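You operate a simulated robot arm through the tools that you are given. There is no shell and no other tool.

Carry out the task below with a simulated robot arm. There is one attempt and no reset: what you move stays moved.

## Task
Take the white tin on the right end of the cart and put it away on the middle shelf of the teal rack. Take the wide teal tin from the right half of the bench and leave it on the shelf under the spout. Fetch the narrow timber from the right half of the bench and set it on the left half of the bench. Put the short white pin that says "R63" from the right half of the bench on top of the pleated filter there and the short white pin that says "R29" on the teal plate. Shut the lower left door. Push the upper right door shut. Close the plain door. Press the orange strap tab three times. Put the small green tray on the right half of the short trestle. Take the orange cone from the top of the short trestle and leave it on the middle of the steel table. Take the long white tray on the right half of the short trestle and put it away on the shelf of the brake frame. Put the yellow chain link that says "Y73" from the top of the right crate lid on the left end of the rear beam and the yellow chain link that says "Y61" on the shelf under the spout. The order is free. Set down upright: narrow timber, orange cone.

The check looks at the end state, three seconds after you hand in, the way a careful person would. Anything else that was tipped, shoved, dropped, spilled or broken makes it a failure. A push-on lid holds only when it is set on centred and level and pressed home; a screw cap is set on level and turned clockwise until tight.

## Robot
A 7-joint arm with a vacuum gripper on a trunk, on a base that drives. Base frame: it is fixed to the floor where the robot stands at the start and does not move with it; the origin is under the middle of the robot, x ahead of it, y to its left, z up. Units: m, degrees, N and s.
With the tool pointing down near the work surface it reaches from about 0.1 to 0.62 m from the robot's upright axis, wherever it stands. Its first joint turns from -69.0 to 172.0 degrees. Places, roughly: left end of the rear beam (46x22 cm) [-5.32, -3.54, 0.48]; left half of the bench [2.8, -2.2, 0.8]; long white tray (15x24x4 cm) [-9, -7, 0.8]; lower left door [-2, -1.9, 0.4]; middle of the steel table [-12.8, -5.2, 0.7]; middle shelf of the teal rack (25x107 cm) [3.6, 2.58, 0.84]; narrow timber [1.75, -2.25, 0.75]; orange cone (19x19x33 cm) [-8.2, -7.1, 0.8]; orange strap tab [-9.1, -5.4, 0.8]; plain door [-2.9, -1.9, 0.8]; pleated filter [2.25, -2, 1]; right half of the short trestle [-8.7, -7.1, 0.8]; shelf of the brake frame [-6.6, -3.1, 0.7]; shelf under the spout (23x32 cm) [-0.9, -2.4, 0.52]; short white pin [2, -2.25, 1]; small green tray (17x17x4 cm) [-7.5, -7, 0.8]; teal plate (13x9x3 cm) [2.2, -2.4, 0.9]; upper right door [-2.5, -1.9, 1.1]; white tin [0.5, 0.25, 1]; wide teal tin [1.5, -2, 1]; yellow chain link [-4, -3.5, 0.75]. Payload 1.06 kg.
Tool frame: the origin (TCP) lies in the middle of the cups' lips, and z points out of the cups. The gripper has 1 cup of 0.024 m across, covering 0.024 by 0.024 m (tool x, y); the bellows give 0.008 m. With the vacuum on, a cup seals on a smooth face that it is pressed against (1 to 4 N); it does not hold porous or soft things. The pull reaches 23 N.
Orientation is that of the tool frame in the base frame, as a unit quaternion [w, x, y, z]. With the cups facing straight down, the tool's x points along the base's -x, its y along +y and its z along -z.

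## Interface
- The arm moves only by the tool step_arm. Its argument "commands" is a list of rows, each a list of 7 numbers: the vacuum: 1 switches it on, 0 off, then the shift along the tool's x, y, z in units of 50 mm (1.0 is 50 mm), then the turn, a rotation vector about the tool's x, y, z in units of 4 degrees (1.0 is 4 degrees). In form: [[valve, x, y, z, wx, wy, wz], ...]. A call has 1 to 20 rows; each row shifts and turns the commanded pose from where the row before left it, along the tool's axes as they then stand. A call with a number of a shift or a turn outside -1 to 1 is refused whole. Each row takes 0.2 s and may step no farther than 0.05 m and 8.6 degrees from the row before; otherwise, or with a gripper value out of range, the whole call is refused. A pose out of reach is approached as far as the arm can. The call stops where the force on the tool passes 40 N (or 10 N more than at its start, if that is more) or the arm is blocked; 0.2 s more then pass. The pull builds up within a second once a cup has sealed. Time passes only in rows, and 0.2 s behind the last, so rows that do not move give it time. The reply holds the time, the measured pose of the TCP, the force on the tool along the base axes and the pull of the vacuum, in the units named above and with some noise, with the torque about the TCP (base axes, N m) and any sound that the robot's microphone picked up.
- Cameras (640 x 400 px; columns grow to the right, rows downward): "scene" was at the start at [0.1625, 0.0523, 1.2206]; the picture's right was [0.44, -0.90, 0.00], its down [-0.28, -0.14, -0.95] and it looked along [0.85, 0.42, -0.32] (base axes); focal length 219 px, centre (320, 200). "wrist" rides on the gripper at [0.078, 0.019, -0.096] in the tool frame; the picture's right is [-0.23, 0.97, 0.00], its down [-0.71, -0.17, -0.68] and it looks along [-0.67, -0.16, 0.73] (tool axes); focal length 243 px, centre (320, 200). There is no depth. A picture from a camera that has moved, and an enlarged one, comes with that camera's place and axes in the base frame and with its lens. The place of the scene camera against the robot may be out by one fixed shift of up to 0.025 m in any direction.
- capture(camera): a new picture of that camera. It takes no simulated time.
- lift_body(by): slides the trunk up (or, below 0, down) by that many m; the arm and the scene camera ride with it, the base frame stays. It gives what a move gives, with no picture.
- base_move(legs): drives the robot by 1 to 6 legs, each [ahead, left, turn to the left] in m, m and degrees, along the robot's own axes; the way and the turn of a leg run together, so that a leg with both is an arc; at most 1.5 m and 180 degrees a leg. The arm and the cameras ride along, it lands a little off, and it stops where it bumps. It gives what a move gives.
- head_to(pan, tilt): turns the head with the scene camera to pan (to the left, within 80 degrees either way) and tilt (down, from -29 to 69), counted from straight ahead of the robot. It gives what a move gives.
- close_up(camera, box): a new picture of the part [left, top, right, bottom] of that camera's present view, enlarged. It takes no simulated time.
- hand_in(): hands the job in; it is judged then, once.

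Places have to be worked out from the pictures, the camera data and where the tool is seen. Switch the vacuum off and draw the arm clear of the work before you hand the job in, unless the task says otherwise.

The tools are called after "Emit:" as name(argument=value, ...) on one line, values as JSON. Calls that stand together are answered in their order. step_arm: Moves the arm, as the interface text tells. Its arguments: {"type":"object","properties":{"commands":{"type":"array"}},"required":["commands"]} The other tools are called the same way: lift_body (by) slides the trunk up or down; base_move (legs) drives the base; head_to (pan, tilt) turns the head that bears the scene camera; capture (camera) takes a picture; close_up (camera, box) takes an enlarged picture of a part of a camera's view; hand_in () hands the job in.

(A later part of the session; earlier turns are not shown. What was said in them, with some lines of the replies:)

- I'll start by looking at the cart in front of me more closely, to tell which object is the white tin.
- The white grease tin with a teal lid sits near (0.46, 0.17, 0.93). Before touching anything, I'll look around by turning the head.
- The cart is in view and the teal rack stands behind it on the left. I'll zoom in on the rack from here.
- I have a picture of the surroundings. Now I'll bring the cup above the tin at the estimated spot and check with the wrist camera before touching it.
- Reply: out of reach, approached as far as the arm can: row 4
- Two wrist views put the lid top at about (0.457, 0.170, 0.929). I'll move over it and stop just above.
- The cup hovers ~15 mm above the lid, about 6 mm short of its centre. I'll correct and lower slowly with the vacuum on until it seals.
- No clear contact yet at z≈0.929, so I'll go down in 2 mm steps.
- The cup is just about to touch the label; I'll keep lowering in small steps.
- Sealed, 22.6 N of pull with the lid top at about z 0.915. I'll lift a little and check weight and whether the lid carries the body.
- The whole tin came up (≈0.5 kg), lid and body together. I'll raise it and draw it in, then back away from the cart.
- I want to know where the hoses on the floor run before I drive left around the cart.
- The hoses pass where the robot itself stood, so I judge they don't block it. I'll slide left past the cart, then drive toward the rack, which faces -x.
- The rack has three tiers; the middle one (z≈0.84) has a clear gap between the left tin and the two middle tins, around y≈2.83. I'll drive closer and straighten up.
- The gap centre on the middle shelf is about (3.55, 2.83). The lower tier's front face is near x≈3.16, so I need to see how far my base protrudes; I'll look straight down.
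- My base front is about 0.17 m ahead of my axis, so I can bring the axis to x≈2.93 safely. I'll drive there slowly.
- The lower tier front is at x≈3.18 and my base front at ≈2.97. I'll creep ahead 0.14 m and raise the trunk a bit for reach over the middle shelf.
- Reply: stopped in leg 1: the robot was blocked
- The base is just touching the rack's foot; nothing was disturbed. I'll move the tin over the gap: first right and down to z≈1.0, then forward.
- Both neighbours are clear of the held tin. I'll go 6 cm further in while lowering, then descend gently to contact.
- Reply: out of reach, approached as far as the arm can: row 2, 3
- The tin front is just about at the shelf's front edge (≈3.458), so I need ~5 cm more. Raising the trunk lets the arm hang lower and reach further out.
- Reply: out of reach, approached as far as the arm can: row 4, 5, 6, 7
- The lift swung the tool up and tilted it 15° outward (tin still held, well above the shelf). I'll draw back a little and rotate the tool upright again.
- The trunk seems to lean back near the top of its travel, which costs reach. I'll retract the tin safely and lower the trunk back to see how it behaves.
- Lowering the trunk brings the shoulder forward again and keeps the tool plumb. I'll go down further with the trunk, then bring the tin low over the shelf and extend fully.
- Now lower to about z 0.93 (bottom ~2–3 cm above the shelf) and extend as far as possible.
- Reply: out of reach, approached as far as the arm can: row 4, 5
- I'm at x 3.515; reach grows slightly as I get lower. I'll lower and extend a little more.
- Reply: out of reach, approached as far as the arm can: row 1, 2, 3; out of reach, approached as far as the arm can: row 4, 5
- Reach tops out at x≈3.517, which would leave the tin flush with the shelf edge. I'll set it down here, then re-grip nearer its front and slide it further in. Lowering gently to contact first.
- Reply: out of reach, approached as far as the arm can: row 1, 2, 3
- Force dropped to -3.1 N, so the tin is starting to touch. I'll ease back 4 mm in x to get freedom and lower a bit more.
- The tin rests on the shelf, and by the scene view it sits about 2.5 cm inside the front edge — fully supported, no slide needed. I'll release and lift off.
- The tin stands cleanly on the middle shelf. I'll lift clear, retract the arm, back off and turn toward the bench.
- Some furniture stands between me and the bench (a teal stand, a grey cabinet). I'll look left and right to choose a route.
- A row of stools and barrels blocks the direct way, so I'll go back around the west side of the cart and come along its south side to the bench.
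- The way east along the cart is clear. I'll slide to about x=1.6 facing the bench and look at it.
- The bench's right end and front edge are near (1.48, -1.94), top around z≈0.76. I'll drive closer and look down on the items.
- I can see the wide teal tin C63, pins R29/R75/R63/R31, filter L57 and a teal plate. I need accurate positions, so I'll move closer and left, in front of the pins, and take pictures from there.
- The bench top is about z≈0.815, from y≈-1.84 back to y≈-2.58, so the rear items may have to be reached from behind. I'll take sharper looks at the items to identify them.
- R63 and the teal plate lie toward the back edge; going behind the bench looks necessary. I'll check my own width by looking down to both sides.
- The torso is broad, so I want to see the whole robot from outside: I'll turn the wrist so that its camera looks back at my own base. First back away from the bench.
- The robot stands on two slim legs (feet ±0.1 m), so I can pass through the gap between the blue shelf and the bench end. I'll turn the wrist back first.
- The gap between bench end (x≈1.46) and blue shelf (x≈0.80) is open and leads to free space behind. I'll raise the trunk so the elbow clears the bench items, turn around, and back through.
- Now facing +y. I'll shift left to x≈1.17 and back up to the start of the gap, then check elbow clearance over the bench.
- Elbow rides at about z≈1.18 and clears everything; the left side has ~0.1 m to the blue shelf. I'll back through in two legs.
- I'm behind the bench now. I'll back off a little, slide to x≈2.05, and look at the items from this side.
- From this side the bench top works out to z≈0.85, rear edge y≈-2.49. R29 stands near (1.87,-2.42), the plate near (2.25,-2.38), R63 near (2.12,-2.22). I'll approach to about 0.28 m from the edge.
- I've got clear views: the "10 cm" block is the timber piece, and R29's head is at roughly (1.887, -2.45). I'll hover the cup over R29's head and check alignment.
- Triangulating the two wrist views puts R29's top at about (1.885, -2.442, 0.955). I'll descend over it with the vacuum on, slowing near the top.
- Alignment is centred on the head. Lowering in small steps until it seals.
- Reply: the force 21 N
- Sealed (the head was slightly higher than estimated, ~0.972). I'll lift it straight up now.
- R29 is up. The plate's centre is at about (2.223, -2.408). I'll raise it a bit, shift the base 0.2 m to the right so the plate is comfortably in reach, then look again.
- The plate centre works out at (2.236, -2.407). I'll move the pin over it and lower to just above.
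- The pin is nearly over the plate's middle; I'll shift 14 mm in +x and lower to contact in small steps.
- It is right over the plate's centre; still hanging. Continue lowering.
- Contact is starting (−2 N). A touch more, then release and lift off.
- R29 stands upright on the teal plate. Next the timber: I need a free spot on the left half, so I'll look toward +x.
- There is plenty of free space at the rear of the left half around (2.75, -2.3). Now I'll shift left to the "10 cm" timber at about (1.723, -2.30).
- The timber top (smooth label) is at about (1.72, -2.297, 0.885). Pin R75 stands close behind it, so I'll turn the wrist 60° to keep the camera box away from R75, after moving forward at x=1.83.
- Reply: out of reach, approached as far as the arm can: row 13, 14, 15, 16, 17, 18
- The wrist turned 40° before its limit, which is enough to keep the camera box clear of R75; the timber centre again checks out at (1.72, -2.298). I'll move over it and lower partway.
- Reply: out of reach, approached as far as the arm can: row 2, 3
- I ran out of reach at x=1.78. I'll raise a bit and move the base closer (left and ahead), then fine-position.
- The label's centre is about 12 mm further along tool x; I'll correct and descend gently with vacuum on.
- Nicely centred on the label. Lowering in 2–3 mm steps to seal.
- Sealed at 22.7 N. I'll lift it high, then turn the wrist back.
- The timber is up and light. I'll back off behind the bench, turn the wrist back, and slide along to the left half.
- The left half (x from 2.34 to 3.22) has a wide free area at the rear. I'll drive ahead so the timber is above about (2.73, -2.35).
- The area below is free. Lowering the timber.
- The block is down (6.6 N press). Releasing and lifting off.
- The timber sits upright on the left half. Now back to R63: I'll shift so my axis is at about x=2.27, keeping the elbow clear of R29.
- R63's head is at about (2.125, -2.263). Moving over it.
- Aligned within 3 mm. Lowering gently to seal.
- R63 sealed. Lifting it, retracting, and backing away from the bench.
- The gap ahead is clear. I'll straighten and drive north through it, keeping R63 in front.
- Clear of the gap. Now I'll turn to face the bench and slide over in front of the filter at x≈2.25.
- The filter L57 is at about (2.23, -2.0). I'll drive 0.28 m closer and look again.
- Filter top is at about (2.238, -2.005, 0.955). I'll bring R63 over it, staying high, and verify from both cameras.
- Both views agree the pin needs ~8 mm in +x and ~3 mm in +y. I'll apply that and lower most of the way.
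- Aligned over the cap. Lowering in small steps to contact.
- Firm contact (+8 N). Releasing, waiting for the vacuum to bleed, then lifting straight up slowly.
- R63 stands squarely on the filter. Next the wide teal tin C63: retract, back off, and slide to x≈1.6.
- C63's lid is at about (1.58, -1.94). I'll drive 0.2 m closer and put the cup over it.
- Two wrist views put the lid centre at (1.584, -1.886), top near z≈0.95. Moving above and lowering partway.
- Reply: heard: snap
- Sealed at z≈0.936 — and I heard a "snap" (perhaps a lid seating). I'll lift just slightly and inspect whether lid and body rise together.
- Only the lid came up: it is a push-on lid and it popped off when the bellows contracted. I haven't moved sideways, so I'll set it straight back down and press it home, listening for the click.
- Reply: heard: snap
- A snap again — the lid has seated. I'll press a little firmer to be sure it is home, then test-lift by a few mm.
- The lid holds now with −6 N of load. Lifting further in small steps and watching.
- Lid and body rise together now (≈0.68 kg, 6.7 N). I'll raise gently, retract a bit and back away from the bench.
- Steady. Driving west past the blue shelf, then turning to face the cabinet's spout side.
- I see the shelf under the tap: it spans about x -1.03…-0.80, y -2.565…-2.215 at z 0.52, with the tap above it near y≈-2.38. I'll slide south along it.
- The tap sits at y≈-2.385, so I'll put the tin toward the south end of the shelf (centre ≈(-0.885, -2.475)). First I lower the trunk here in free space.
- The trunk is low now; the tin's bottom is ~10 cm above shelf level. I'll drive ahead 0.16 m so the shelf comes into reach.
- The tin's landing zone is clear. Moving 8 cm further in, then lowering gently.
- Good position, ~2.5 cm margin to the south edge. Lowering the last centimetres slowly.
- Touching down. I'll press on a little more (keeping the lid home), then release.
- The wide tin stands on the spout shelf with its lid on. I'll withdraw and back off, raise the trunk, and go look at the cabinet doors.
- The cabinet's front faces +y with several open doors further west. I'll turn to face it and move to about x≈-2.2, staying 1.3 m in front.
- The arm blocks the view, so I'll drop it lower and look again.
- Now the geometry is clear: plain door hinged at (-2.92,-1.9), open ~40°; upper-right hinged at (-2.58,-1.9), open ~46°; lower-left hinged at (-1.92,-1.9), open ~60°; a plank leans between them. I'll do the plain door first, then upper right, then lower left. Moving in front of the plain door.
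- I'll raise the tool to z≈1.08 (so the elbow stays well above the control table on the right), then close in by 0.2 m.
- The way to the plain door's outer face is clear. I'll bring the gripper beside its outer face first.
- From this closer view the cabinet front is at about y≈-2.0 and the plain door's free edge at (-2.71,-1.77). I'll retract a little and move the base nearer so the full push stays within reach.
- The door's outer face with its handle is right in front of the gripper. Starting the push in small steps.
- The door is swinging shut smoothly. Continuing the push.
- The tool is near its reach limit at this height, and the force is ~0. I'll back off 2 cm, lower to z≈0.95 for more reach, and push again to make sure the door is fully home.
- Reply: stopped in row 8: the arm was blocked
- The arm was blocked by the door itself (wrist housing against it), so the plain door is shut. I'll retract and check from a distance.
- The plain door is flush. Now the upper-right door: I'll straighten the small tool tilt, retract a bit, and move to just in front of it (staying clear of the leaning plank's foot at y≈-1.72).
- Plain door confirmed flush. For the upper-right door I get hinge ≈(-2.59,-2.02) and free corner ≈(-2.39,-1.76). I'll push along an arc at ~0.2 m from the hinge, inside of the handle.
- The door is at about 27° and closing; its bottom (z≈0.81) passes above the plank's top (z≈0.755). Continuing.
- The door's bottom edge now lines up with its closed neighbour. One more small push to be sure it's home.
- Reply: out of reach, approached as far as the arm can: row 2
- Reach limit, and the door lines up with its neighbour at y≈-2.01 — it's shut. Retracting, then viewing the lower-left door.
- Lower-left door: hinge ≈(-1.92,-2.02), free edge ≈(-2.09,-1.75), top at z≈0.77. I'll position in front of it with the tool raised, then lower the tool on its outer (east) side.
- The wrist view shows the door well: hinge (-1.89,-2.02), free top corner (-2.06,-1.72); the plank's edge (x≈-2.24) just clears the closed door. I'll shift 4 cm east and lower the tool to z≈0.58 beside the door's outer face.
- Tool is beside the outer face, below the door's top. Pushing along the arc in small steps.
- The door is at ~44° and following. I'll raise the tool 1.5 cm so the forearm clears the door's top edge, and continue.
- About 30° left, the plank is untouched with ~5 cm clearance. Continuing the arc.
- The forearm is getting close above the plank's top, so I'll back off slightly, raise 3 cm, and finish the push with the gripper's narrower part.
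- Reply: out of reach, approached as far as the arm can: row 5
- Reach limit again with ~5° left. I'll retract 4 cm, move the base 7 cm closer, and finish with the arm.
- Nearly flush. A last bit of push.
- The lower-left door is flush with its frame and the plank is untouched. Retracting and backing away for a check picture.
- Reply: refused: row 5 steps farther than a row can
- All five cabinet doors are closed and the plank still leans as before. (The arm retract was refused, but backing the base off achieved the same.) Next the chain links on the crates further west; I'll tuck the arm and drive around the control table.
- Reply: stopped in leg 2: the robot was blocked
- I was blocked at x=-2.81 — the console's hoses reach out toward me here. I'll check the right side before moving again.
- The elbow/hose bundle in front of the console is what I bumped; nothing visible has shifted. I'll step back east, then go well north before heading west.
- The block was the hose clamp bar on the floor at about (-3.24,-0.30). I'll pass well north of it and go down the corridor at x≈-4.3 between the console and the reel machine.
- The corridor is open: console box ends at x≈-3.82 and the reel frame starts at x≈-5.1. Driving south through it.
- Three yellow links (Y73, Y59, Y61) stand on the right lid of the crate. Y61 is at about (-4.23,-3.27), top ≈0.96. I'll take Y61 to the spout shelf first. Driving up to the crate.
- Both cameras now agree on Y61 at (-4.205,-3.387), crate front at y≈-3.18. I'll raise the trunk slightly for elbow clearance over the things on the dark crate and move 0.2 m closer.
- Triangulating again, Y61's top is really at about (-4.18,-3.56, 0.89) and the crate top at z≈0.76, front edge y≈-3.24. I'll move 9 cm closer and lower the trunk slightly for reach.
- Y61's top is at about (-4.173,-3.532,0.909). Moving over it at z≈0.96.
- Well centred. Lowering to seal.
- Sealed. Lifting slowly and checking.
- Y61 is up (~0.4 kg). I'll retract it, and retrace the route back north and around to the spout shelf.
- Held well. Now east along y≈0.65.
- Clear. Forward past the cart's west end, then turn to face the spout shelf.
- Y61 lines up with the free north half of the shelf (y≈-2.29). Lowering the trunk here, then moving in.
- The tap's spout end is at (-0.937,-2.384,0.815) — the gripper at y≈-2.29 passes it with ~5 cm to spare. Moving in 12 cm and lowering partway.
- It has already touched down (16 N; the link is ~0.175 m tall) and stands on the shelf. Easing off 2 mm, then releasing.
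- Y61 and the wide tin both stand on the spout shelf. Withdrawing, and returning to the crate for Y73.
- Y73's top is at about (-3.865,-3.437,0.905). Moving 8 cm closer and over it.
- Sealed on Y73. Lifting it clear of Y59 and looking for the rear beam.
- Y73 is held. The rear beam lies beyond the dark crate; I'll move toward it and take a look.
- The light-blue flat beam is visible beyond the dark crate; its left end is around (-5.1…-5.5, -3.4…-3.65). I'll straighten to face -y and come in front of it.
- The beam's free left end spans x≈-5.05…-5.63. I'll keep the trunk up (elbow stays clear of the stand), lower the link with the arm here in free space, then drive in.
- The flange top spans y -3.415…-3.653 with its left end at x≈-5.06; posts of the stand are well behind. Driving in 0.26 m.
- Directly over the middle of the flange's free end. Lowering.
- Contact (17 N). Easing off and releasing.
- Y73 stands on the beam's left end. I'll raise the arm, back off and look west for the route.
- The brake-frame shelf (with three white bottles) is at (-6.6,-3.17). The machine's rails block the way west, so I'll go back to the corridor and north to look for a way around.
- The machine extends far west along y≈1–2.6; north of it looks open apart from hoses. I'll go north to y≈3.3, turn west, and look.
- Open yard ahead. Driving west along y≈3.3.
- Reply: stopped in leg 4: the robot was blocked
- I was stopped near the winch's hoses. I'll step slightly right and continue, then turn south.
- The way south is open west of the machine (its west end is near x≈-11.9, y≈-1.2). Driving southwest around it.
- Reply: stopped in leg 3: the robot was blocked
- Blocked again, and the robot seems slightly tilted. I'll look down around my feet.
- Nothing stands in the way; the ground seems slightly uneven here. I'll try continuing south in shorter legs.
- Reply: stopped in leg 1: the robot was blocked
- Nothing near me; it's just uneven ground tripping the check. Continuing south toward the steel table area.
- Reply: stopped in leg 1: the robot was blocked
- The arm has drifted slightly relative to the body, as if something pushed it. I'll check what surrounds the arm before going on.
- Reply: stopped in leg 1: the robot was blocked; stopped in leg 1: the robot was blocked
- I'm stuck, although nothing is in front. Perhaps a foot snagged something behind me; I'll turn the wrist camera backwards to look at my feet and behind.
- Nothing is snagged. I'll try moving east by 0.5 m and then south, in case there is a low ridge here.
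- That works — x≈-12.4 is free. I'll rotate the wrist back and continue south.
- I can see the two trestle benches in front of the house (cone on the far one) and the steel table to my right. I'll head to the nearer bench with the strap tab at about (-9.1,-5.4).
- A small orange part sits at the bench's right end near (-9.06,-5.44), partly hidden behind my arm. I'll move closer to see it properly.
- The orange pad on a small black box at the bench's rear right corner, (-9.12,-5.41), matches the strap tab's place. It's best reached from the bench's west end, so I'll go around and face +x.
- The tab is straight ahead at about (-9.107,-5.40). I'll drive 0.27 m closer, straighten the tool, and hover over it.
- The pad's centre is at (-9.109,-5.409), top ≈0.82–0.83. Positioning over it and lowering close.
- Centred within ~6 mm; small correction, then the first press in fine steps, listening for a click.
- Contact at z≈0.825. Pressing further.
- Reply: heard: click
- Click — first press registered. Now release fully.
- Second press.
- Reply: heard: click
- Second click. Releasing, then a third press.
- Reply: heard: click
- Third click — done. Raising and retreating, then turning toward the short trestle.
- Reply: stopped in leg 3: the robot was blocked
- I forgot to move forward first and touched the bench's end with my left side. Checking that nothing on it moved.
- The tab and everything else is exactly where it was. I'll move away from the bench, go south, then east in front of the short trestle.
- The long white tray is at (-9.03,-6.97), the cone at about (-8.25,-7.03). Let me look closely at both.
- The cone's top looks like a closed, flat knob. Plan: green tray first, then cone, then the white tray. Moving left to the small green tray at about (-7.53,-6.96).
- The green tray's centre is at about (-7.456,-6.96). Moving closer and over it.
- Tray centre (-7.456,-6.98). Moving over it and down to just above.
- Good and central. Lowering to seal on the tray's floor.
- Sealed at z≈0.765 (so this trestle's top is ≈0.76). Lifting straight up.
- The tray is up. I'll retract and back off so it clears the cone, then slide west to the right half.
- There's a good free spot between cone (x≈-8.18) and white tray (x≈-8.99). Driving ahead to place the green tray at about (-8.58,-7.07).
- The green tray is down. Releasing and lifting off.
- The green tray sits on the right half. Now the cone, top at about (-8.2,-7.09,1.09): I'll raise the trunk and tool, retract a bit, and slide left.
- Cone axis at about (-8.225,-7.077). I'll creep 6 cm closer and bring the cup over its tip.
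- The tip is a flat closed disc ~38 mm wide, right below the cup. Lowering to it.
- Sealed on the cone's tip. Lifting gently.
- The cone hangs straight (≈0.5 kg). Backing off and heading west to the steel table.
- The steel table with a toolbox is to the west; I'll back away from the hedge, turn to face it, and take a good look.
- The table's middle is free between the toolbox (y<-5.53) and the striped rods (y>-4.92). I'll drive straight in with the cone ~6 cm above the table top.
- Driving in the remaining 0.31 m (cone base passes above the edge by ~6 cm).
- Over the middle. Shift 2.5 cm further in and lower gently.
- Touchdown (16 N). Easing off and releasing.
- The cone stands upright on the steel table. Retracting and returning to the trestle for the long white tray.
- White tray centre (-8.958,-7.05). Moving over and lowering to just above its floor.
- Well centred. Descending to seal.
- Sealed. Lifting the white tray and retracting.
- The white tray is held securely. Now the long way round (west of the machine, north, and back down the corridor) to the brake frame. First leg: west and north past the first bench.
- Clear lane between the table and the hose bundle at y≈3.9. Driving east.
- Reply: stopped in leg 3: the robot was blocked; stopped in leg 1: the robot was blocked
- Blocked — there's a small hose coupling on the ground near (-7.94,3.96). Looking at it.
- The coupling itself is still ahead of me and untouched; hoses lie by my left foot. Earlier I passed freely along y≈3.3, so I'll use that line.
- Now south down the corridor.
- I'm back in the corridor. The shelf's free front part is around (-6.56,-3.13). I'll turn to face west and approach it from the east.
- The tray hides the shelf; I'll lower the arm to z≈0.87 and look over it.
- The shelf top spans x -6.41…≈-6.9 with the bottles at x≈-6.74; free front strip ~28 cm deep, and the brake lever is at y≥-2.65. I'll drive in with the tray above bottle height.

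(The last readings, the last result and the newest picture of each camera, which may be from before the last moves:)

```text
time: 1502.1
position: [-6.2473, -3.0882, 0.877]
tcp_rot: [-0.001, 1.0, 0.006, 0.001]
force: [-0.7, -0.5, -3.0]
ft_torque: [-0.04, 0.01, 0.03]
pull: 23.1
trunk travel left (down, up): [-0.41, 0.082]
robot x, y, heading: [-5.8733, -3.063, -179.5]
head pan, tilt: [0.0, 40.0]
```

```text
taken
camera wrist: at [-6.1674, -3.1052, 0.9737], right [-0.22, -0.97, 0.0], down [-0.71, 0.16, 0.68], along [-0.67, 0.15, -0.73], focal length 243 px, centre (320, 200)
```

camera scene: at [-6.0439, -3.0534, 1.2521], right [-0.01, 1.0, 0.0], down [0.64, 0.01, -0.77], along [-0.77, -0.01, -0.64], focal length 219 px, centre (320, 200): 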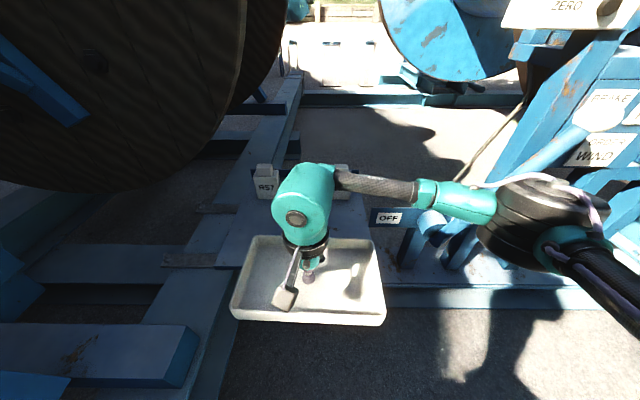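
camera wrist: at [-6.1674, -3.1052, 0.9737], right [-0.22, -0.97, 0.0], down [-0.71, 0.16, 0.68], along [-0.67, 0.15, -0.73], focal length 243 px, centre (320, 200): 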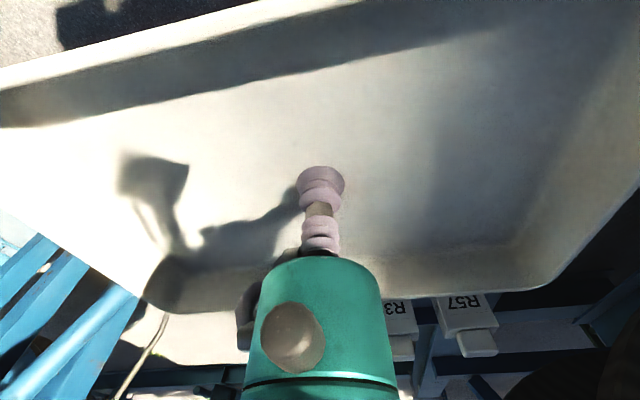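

The elbow stays >10 cm from the brake lever (x≈-6.7, y≥-2.65). Moving in another 0.17 m.

Emit:
base_move(legs=[[0.17, 0.03, -0.5]])

Emit:
capture(camera="scene")

Emit:
head_to(pan=-30, tilt=35)

Emit:
capture(camera="scene")

```text
time: 1503.6
position: [-6.419, -3.1139, 0.8754]
tcp_rot: [0.0, 1.0, 0.0, 0.001]
force: [0.8, -0.6, -3.4]
ft_torque: [-0.04, 0.04, -0.01]
pull: 23.2
trunk travel left (down, up): [-0.41, 0.082]
robot x, y, heading: [-6.0487, -3.0917, 179.4]
head pan, tilt: [0.0, 40.0]
```

```text
taken
camera scene: at [-6.2164, -3.0817, 1.252], right [0.0, 1.0, 0.0], down [0.64, 0.0, -0.77], along [-0.77, 0.0, -0.64], focal length 219 px, centre (320, 200)
```

scene: 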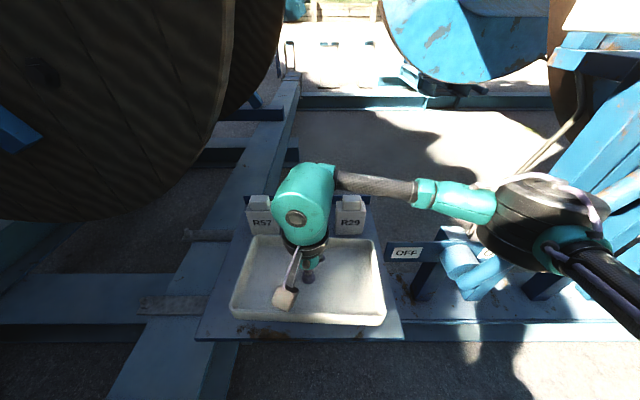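

```text
time: 1504.5
position: [-6.4191, -3.1136, 0.8758]
tcp_rot: [-0.001, 1.0, 0.0, 0.001]
force: [0.0, -0.6, -3.0]
ft_torque: [-0.03, 0.02, -0.02]
pull: 22.3
trunk travel left (down, up): [-0.41, 0.082]
robot x, y, heading: [-6.0452, -3.0953, 179.8]
head pan, tilt: [-30.0, 35.0]
```

```text
taken
camera scene: at [-6.207, -3.0376, 1.2596], right [0.5, 0.87, 0.0], down [0.5, -0.29, -0.82], along [-0.71, 0.41, -0.57], focal length 219 px, centre (320, 200)
```

scene: 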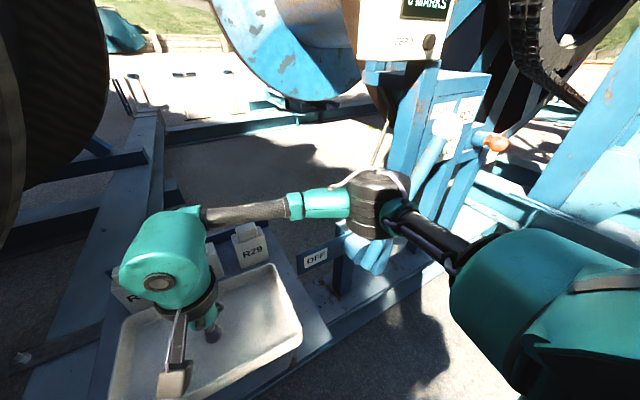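

The shelf's free strip runs from x≈-6.39 to the bottles at ≈-6.695; the tray fits centred at x≈-6.54. Moving in and lowering together.

Emit:
step_arm(commands=[[1, -0.4, 0, 0.3, 0, 0, 0], [1, -0.5, 0, 0.4, 0, 0, 0], [1, -0.5, 0, 0.5, 0, 0, 0], [1, -0.5, 0, 0.5, 0, 0, 0], [1, -0.5, 0, 0.4, 0, 0, 0], [1, 0, 0, 0, 0, 0, 0]])

Emit:
capture(camera="scene")

Emit:
head_to(pan=0, tilt=45)

Emit:
capture(camera="scene")

Emit:
capture(camera="wrist")

```text
time: 1506.0
position: [-6.5377, -3.1136, 0.7724]
tcp_rot: [-0.001, 1.0, 0.001, 0.001]
force: [0.0, 1.1, -4.3]
ft_torque: [-0.08, 0.02, -0.02]
pull: 23.2
trunk travel left (down, up): [-0.41, 0.082]
robot x, y, heading: [-6.0493, -3.0927, 180.0]
head pan, tilt: [-30.0, 35.0]
```

```text
taken
camera scene: at [-6.2069, -3.0375, 1.2597], right [0.5, 0.86, 0.0], down [0.5, -0.29, -0.82], along [-0.71, 0.41, -0.57], focal length 219 px, centre (320, 200)
```

scene: 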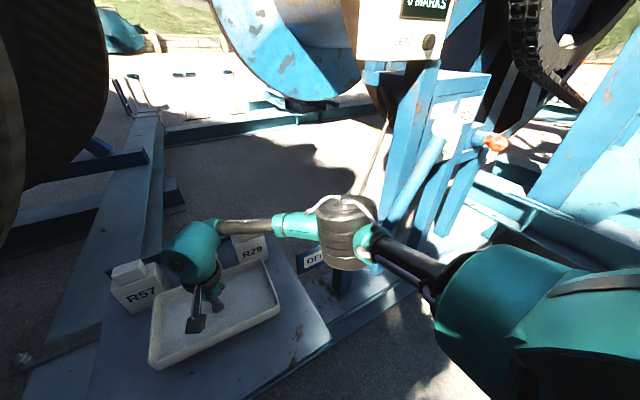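

```text
time: 1506.9
position: [-6.5366, -3.1132, 0.7718]
tcp_rot: [-0.001, 1.0, 0.0, 0.001]
force: [0.3, 0.8, -3.5]
ft_torque: [-0.01, -0.02, -0.02]
pull: 22.7
trunk travel left (down, up): [-0.41, 0.082]
robot x, y, heading: [-6.051, -3.0907, 179.9]
head pan, tilt: [0.0, 45.0]
```

```text
taken
camera scene: at [-6.2122, -3.0815, 1.2448], right [0.0, 1.0, 0.0], down [0.71, 0.0, -0.71], along [-0.71, 0.0, -0.71], focal length 219 px, centre (320, 200)
```

scene: 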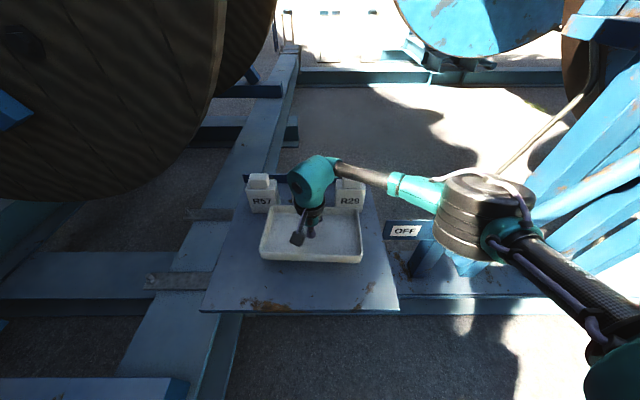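

```text
taken
camera wrist: at [-6.4586, -3.1328, 0.8697], right [-0.23, -0.97, 0.0], down [-0.71, 0.17, 0.68], along [-0.66, 0.16, -0.73], focal length 243 px, centre (320, 200)
```

wrist: 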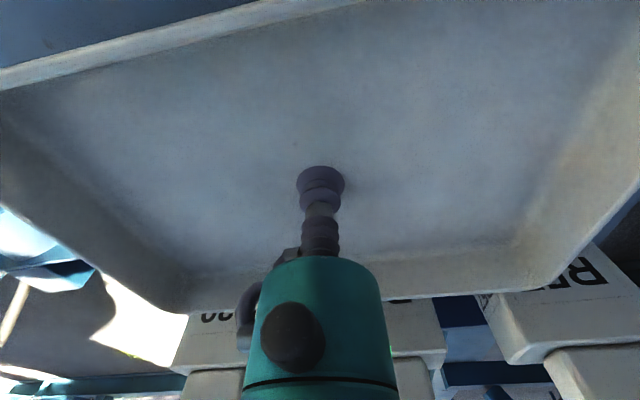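

The tray clears the bottles by ~8 cm. Lowering the rest of the way gently.

Emit:
step_arm(commands=[[1, 0, 0, 0.4, 0, 0, 0], [1, 0, 0, 0.3, 0, 0, 0], [1, 0, 0, 0.1, 0, 0, 0], [1, 0, 0, 0, 0, 0, 0]])

Emit:
capture(camera="scene")

```text
time: 1507.9
position: [-6.5377, -3.1146, 0.7303]
tcp_rot: [-0.001, 1.0, 0.0, 0.001]
force: [0.1, 0.4, -3.8]
ft_torque: [-0.03, 0.02, 0.0]
pull: 22.9
trunk travel left (down, up): [-0.41, 0.082]
robot x, y, heading: [-6.0476, -3.0944, 179.8]
head pan, tilt: [0.0, 45.0]
```

```text
taken
camera scene: at [-6.2121, -3.0816, 1.2448], right [0.0, 1.0, 0.0], down [0.71, 0.0, -0.71], along [-0.71, 0.0, -0.71], focal length 219 px, centre (320, 200)
```

scene: 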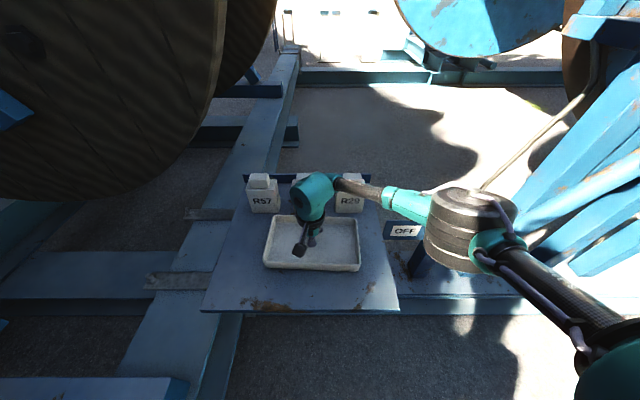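

Emit:
step_arm(commands=[[1, 0, 0, 0.1, 0, 0, 0], [1, 0, 0, 0.08, 0, 0, 0], [1, 0, 0, 0.08, 0, 0, 0], [1, 0, 0, 0, 0, 0, 0]])

```text
time: 1508.9
position: [-6.538, -3.1131, 0.7195]
tcp_rot: [0.0, 1.0, 0.001, 0.0]
force: [2.9, -0.8, 18.9]
ft_torque: [0.14, 0.0, -0.05]
pull: 22.7
trunk travel left (down, up): [-0.41, 0.082]
robot x, y, heading: [-6.0471, -3.0973, 179.6]
head pan, tilt: [0.0, 45.0]
```

Touchdown (19 N). Easing off, releasing and lifting away.

Emit:
step_arm(commands=[[1, 0, 0, -0.05, 0, 0, 0], [1, 0, 0, 0, 0, 0, 0], [0, 0, 0, 0, 0, 0, 0], [0, 0, 0, 0, 0, 0, 0], [0, 0, 0, 0, 0, 0, 0], [0, 0, 0, -0.1, 0, 0, 0], [0, 0, 0, -0.4, 0, 0, 0], [0, 0, 0, -0.8, 0, 0, 0], [0, 0, 0, -0.8, 0, 0, 0], [0, 0, 0, 0, 0, 0, 0]])

Emit:
capture(camera="scene")

Emit:
capture(camera="wrist")

```text
time: 1511.1
position: [-6.5391, -3.1124, 0.827]
tcp_rot: [0.0, 1.0, -0.001, 0.001]
force: [0.1, -0.5, -1.0]
ft_torque: [-0.02, 0.01, 0.01]
pull: 0.2
trunk travel left (down, up): [-0.41, 0.082]
robot x, y, heading: [-6.0493, -3.093, 179.8]
head pan, tilt: [0.0, 45.0]
```

```text
taken
camera scene: at [-6.212, -3.0816, 1.2448], right [0.0, 1.0, 0.0], down [0.71, 0.0, -0.71], along [-0.71, 0.0, -0.71], focal length 219 px, centre (320, 200)
```

scene: 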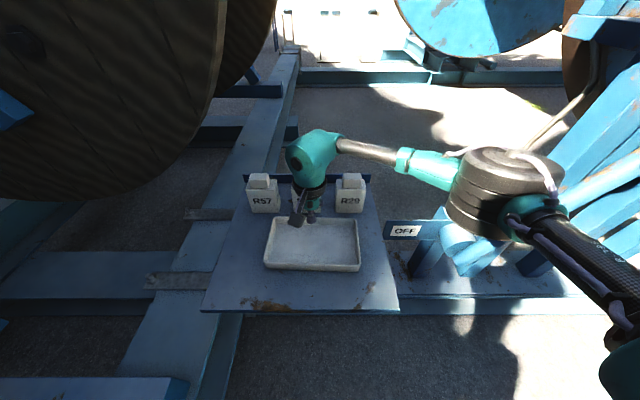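

```text
taken
camera wrist: at [-6.461, -3.1314, 0.9239], right [-0.23, -0.97, 0.0], down [-0.71, 0.17, 0.68], along [-0.66, 0.16, -0.73], focal length 243 px, centre (320, 200)
```

wrist: 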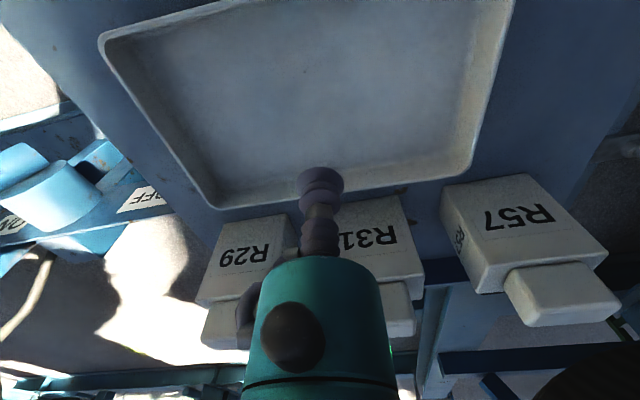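

The tray sits on the brake-frame shelf and the three bottles are undisturbed. I'll back straight out, then raise the arm.

Emit:
base_move(legs=[[-0.4, 0, 0]])

Emit:
step_arm(commands=[[0, 0.5, 0, -0.8, 0, 0, 0], [0, 0.6, 0, -0.7, 0, 0, 0], [0, 0.6, 0, -0.7, 0, 0, 0], [0, 0.6, 0, -0.7, 0, 0, 0], [0, 0, 0, -0.9, 0, 0, 0], [0, 0, 0, 0, 0, 0, 0]])

Emit:
head_to(pan=0, tilt=30)

Emit:
capture(camera="scene")

Emit:
head_to(pan=60, tilt=35)

Emit:
capture(camera="scene")

```text
time: 1513.5
position: [-6.154, -3.1158, 0.8267]
tcp_rot: [-0.001, 1.0, 0.003, 0.001]
force: [0.6, 0.3, 0.4]
ft_torque: [0.02, 0.01, -0.02]
pull: 0.0
trunk travel left (down, up): [-0.41, 0.082]
robot x, y, heading: [-5.6634, -3.0922, -180.0]
head pan, tilt: [0.0, 45.0]
```

```text
time: 1514.9
position: [-6.0373, -3.11, 1.0158]
tcp_rot: [0.001, 1.0, 0.002, 0.0]
force: [0.5, 0.4, 0.0]
ft_torque: [-0.01, -0.02, 0.01]
pull: 0.1
trunk travel left (down, up): [-0.41, 0.082]
robot x, y, heading: [-5.6634, -3.0925, -179.9]
head pan, tilt: [0.0, 45.0]
```

```text
time: 1515.7
position: [-6.038, -3.1105, 1.0144]
tcp_rot: [-0.001, 1.0, 0.002, 0.001]
force: [0.6, 0.7, -0.3]
ft_torque: [-0.02, -0.02, -0.01]
pull: 0.1
trunk travel left (down, up): [-0.41, 0.082]
robot x, y, heading: [-5.6622, -3.0936, -179.7]
head pan, tilt: [0.0, 30.0]
```

```text
taken
camera scene: at [-5.8348, -3.0824, 1.2674], right [0.0, 1.0, 0.0], down [0.5, 0.0, -0.87], along [-0.87, 0.0, -0.5], focal length 219 px, centre (320, 200)
```

scene: 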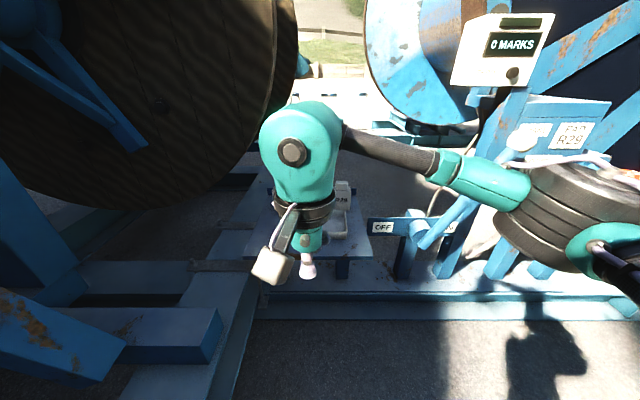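

```text
time: 1517.0
position: [-6.0387, -3.1108, 1.0154]
tcp_rot: [-0.001, 1.0, 0.002, 0.001]
force: [-0.8, 0.3, -0.5]
ft_torque: [-0.02, 0.01, 0.01]
pull: 0.1
trunk travel left (down, up): [-0.41, 0.082]
robot x, y, heading: [-5.6627, -3.0948, -179.8]
head pan, tilt: [60.0, 35.0]
```

```text
taken
camera scene: at [-5.7883, -3.1586, 1.2597], right [-0.87, 0.5, 0.0], down [0.29, 0.5, -0.82], along [-0.41, -0.71, -0.57], focal length 219 px, centre (320, 200)
```

scene: 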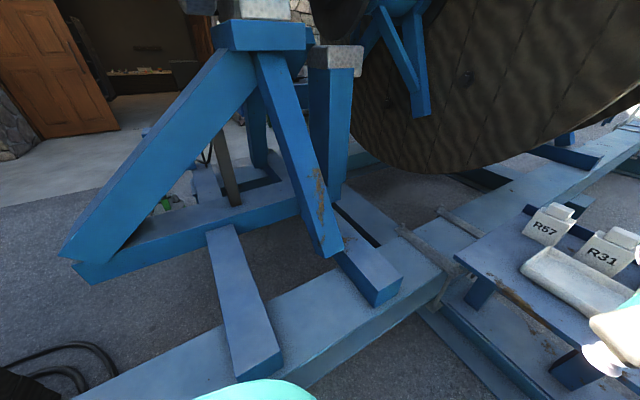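

The shelf looks right. I'll leave this bay northwards and check Y73 from a distance on the way.

Emit:
base_move(legs=[[0.0, -0.8, 0], [-1.2, 0, 0], [0, 0, 89.8]])

Emit:
head_to(pan=-30, tilt=25)

Emit:
capture(camera="scene")

```text
time: 1534.0
position: [-4.4184, -2.6748, 1.0162]
tcp_rot: [-0.001, 0.702, 0.712, 0.0]
force: [0.3, 0.6, 0.0]
ft_torque: [0.02, 0.01, 0.03]
pull: 0.1
trunk travel left (down, up): [-0.41, 0.082]
robot x, y, heading: [-4.4442, -2.3015, -89.6]
head pan, tilt: [60.0, 35.0]
```

```text
time: 1535.7
position: [-4.4176, -2.6748, 1.0161]
tcp_rot: [-0.001, 0.702, 0.712, 0.001]
force: [0.1, -0.1, -0.7]
ft_torque: [-0.01, 0.01, 0.0]
pull: 0.0
trunk travel left (down, up): [-0.41, 0.082]
robot x, y, heading: [-4.441, -2.3015, -89.1]
head pan, tilt: [-30.0, 25.0]
```

```text
taken
camera scene: at [-4.4961, -2.4391, 1.2754], right [-0.87, 0.49, 0.0], down [0.21, 0.37, -0.91], along [-0.44, -0.79, -0.42], focal length 219 px, centre (320, 200)
```

scene: 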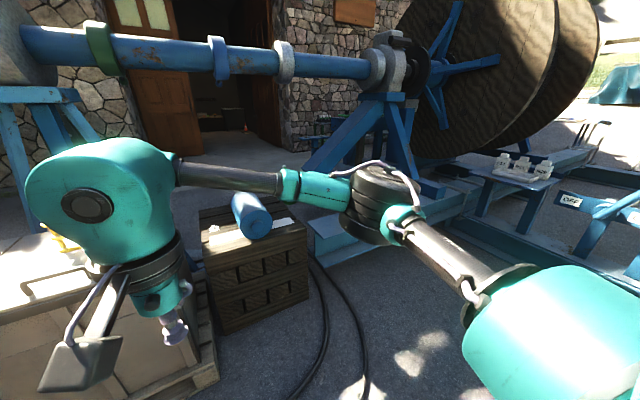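

Emit:
base_move(legs=[[-0.6, 0.05, 0]])

Emit:
head_to(pan=-50, tilt=20)

Emit:
close_up(camera="scene", box=[100, 100, 500, 350])

Emit:
head_to(pan=-20, tilt=20)

Emit:
capture(camera="scene")

```text
time: 1539.0
position: [-4.3766, -2.0939, 1.0158]
tcp_rot: [-0.002, 0.709, 0.705, -0.001]
force: [0.3, 0.3, -0.2]
ft_torque: [0.05, 0.0, -0.03]
pull: 0.0
trunk travel left (down, up): [-0.41, 0.082]
robot x, y, heading: [-4.3908, -1.7193, -90.9]
head pan, tilt: [-30.0, 25.0]
```

```text
time: 1539.8
position: [-4.3771, -2.0948, 1.0159]
tcp_rot: [-0.001, 0.708, 0.706, 0.0]
force: [-0.1, 0.2, 0.0]
ft_torque: [0.0, -0.01, -0.01]
pull: 0.0
trunk travel left (down, up): [-0.41, 0.082]
robot x, y, heading: [-4.3931, -1.7194, -90.4]
head pan, tilt: [-50.0, 20.0]
```

```text
1.60 times, centred on (300, 225) of scene
camera zoom: at [-4.4758, -1.8377, 1.2835], right [-0.64, 0.77, 0.0], down [0.26, 0.22, -0.94], along [-0.72, -0.6, -0.34], focal length 350 px, centre (352, 160)
```

zoom: 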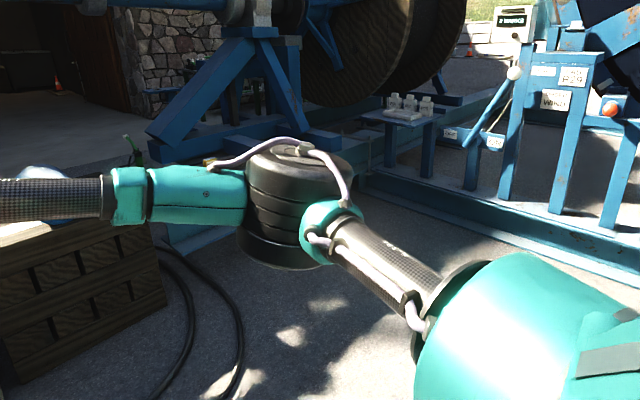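

```text
time: 1540.8
position: [-4.3772, -2.0956, 1.0154]
tcp_rot: [-0.002, 0.709, 0.705, 0.0]
force: [0.3, -1.1, 0.1]
ft_torque: [0.01, -0.04, 0.02]
pull: 0.1
trunk travel left (down, up): [-0.41, 0.082]
robot x, y, heading: [-4.3931, -1.7225, -90.5]
head pan, tilt: [-20.0, 20.0]
```

```text
taken
camera scene: at [-4.4366, -1.8656, 1.2835], right [-0.94, 0.35, 0.0], down [0.12, 0.32, -0.94], along [-0.33, -0.88, -0.34], focal length 219 px, centre (320, 200)
```

scene: 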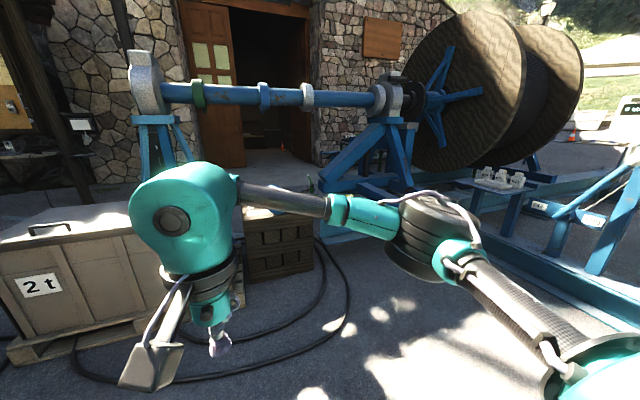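

Emit:
step_arm(commands=[[0, 0, 0, 0.9, 0, 0, 0], [0, 0, 0, 0.9, 0, 0, 0], [0, 0, 0, 0.9, 0, 0, 0], [0, 0, 0, 0.9, 0, 0, 0], [0, 0, 0, 0.9, 0, 0, 0], [0, 0, 0, 0.9, 0, 0, 0], [0, 0, 0, 0, 0, 0, 0]])

Emit:
close_up(camera="scene", box=[240, 120, 560, 300])

```text
time: 1542.3
position: [-4.3789, -2.0952, 0.7442]
tcp_rot: [-0.001, 0.708, 0.706, 0.0]
force: [0.3, -0.8, -0.4]
ft_torque: [0.04, -0.03, 0.0]
pull: 0.0
trunk travel left (down, up): [-0.41, 0.082]
robot x, y, heading: [-4.3955, -1.72, -90.6]
head pan, tilt: [-20.0, 20.0]
```

```text
2.00 times, centred on (400, 210) of scene
camera zoom: at [-4.4366, -1.8656, 1.2836], right [-0.94, 0.35, 0.0], down [0.12, 0.32, -0.94], along [-0.33, -0.88, -0.34], focal length 437 px, centre (160, 180)
```

zoom: 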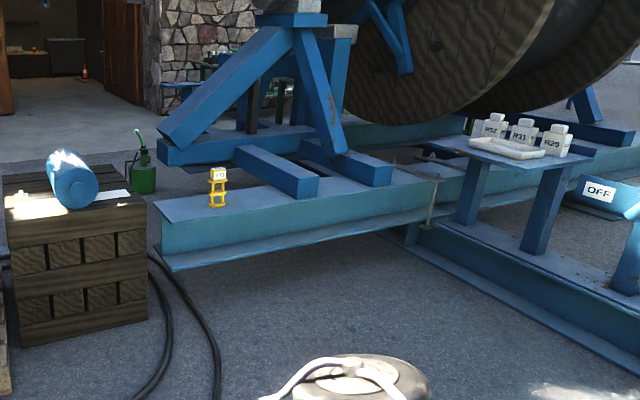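

Y73, the tray and the bottles all stand as they should. Finally, I'll verify the cabinet doors from the front.

Emit:
base_move(legs=[[-1.2, 0, 0.6], [-1.1, 0, 0], [0, 1.4, 0]])

Emit:
head_to(pan=10, tilt=15)

Emit:
capture(camera="scene")

```text
time: 1565.8
position: [-2.9755, 0.2484, 0.7443]
tcp_rot: [-0.002, 0.686, 0.728, 0.0]
force: [0.6, 0.3, -0.1]
ft_torque: [0.03, -0.05, -0.01]
pull: 0.0
trunk travel left (down, up): [-0.41, 0.082]
robot x, y, heading: [-3.0125, 0.6252, -86.9]
head pan, tilt: [-20.0, 20.0]
```

```text
time: 1566.7
position: [-2.9761, 0.2487, 0.7449]
tcp_rot: [-0.002, 0.685, 0.728, 0.0]
force: [0.9, -0.2, -0.5]
ft_torque: [0.0, 0.03, 0.0]
pull: 0.0
trunk travel left (down, up): [-0.41, 0.082]
robot x, y, heading: [-3.0155, 0.6233, -86.8]
head pan, tilt: [10.0, 15.0]
```

```text
taken
camera scene: at [-2.9988, 0.4737, 1.2917], right [-0.97, -0.23, 0.0], down [-0.06, 0.25, -0.97], along [0.22, -0.94, -0.26], focal length 219 px, centre (320, 200)
```

scene: 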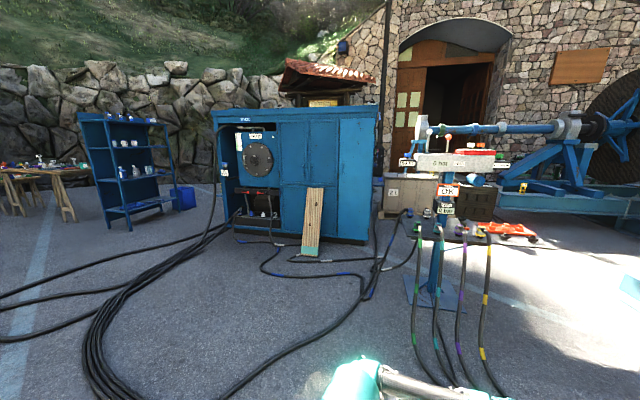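

Emit:
close_up(camera="scene", box=[205, 95, 390, 265])

Emit:
base_move(legs=[[0.3, 0.7, -3.0], [0.4, 0, 0]])

Emit:
head_to(pan=0, tilt=15)

Emit:
close_up(camera="scene", box=[240, 100, 480, 300])

```text
2.35 times, centred on (298, 180) of scene
camera zoom: at [-2.9988, 0.4737, 1.2917], right [-0.97, -0.23, 0.0], down [-0.06, 0.25, -0.97], along [0.22, -0.94, -0.26], focal length 514 px, centre (373, 247)
```

zoom: 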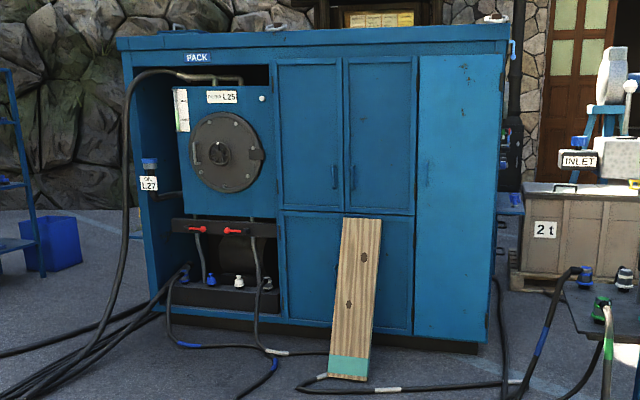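

```text
time: 1575.6
position: [-2.2545, -0.4271, 0.7441]
tcp_rot: [-0.001, 0.701, 0.713, 0.001]
force: [-1.4, 0.1, 0.7]
ft_torque: [0.0, -0.02, -0.03]
pull: 0.1
trunk travel left (down, up): [-0.41, 0.082]
robot x, y, heading: [-2.2768, -0.051, -89.2]
head pan, tilt: [10.0, 15.0]
```

```text
time: 1576.3
position: [-2.2554, -0.4276, 0.7455]
tcp_rot: [-0.002, 0.701, 0.713, 0.0]
force: [0.0, 0.2, 0.8]
ft_torque: [0.0, 0.0, -0.01]
pull: 0.1
trunk travel left (down, up): [-0.41, 0.082]
robot x, y, heading: [-2.2784, -0.0537, -89.1]
head pan, tilt: [0.0, 15.0]
```

```text
2.00 times, centred on (360, 200) of scene
camera zoom: at [-2.2861, -0.2036, 1.2917], right [-1.0, -0.01, 0.0], down [0.0, 0.26, -0.97], along [0.01, -0.97, -0.26], focal length 437 px, centre (240, 200)
```

zoom: 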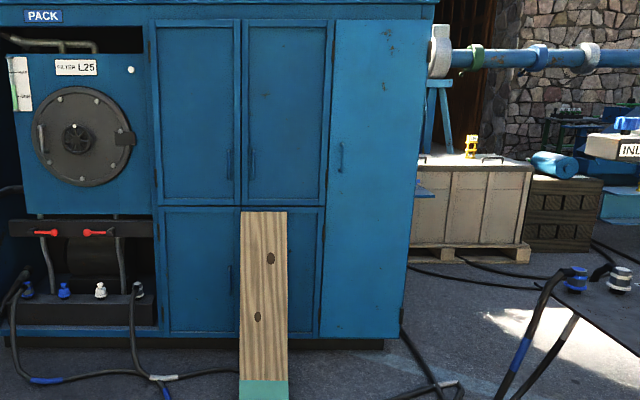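

All doors are flush, the plank is untouched, the vacuum is off and the arm is clear of everything. Handing in.

Emit:
hand_in()

```text
The job is handed in.
```

I finished every item on the list and handed the job in. The vacuum was off and the arm was clear when I did. I don't have the verdict of the check.

| Item | Where it is now |
|---|---|
| White tin | Middle shelf of the teal rack, in the gap between two tins, about 2.5 cm inside the front edge |
| Wide teal tin (C63) | South end of the shelf under the spout |
| Narrow timber (the "10 cm" block) | Left half of the bench, upright |
| Pin R63 | On top of the pleated filter L57 |
| Pin R29 | On the teal plate |
| Lower left, upper right and plain doors | Shut; a last look from the front showed all of them flush |
| Orange strap tab | Pressed three times, with a click heard each time |
| Small green tray | Right half of the short trestle |
| Orange cone | Middle of the steel table, upright |
| Long white tray | Shelf of the brake frame, in front of the three bottles |
| Chain link Y73 | Left end of the rear beam |
| Chain link Y61 | Shelf under the spout, beside the wide tin |

- **Lid on C63:** it popped off when I first gripped it. I set it straight back down and pressed it until it snapped, and it held for the whole carry.
- **Bumps while driving:** the base was stopped several times: against the foot of the teal rack, at the end of the strap-tab bench, and near hoses or uneven ground. I saw nothing moved by any of these. At the strap-tab bench I checked, and the tab was still in its place.
- **Not re-checked at the end:** I looked again at the doors, Y73 and the white tray just before handing in. The rest I saw in place only when I set it down.
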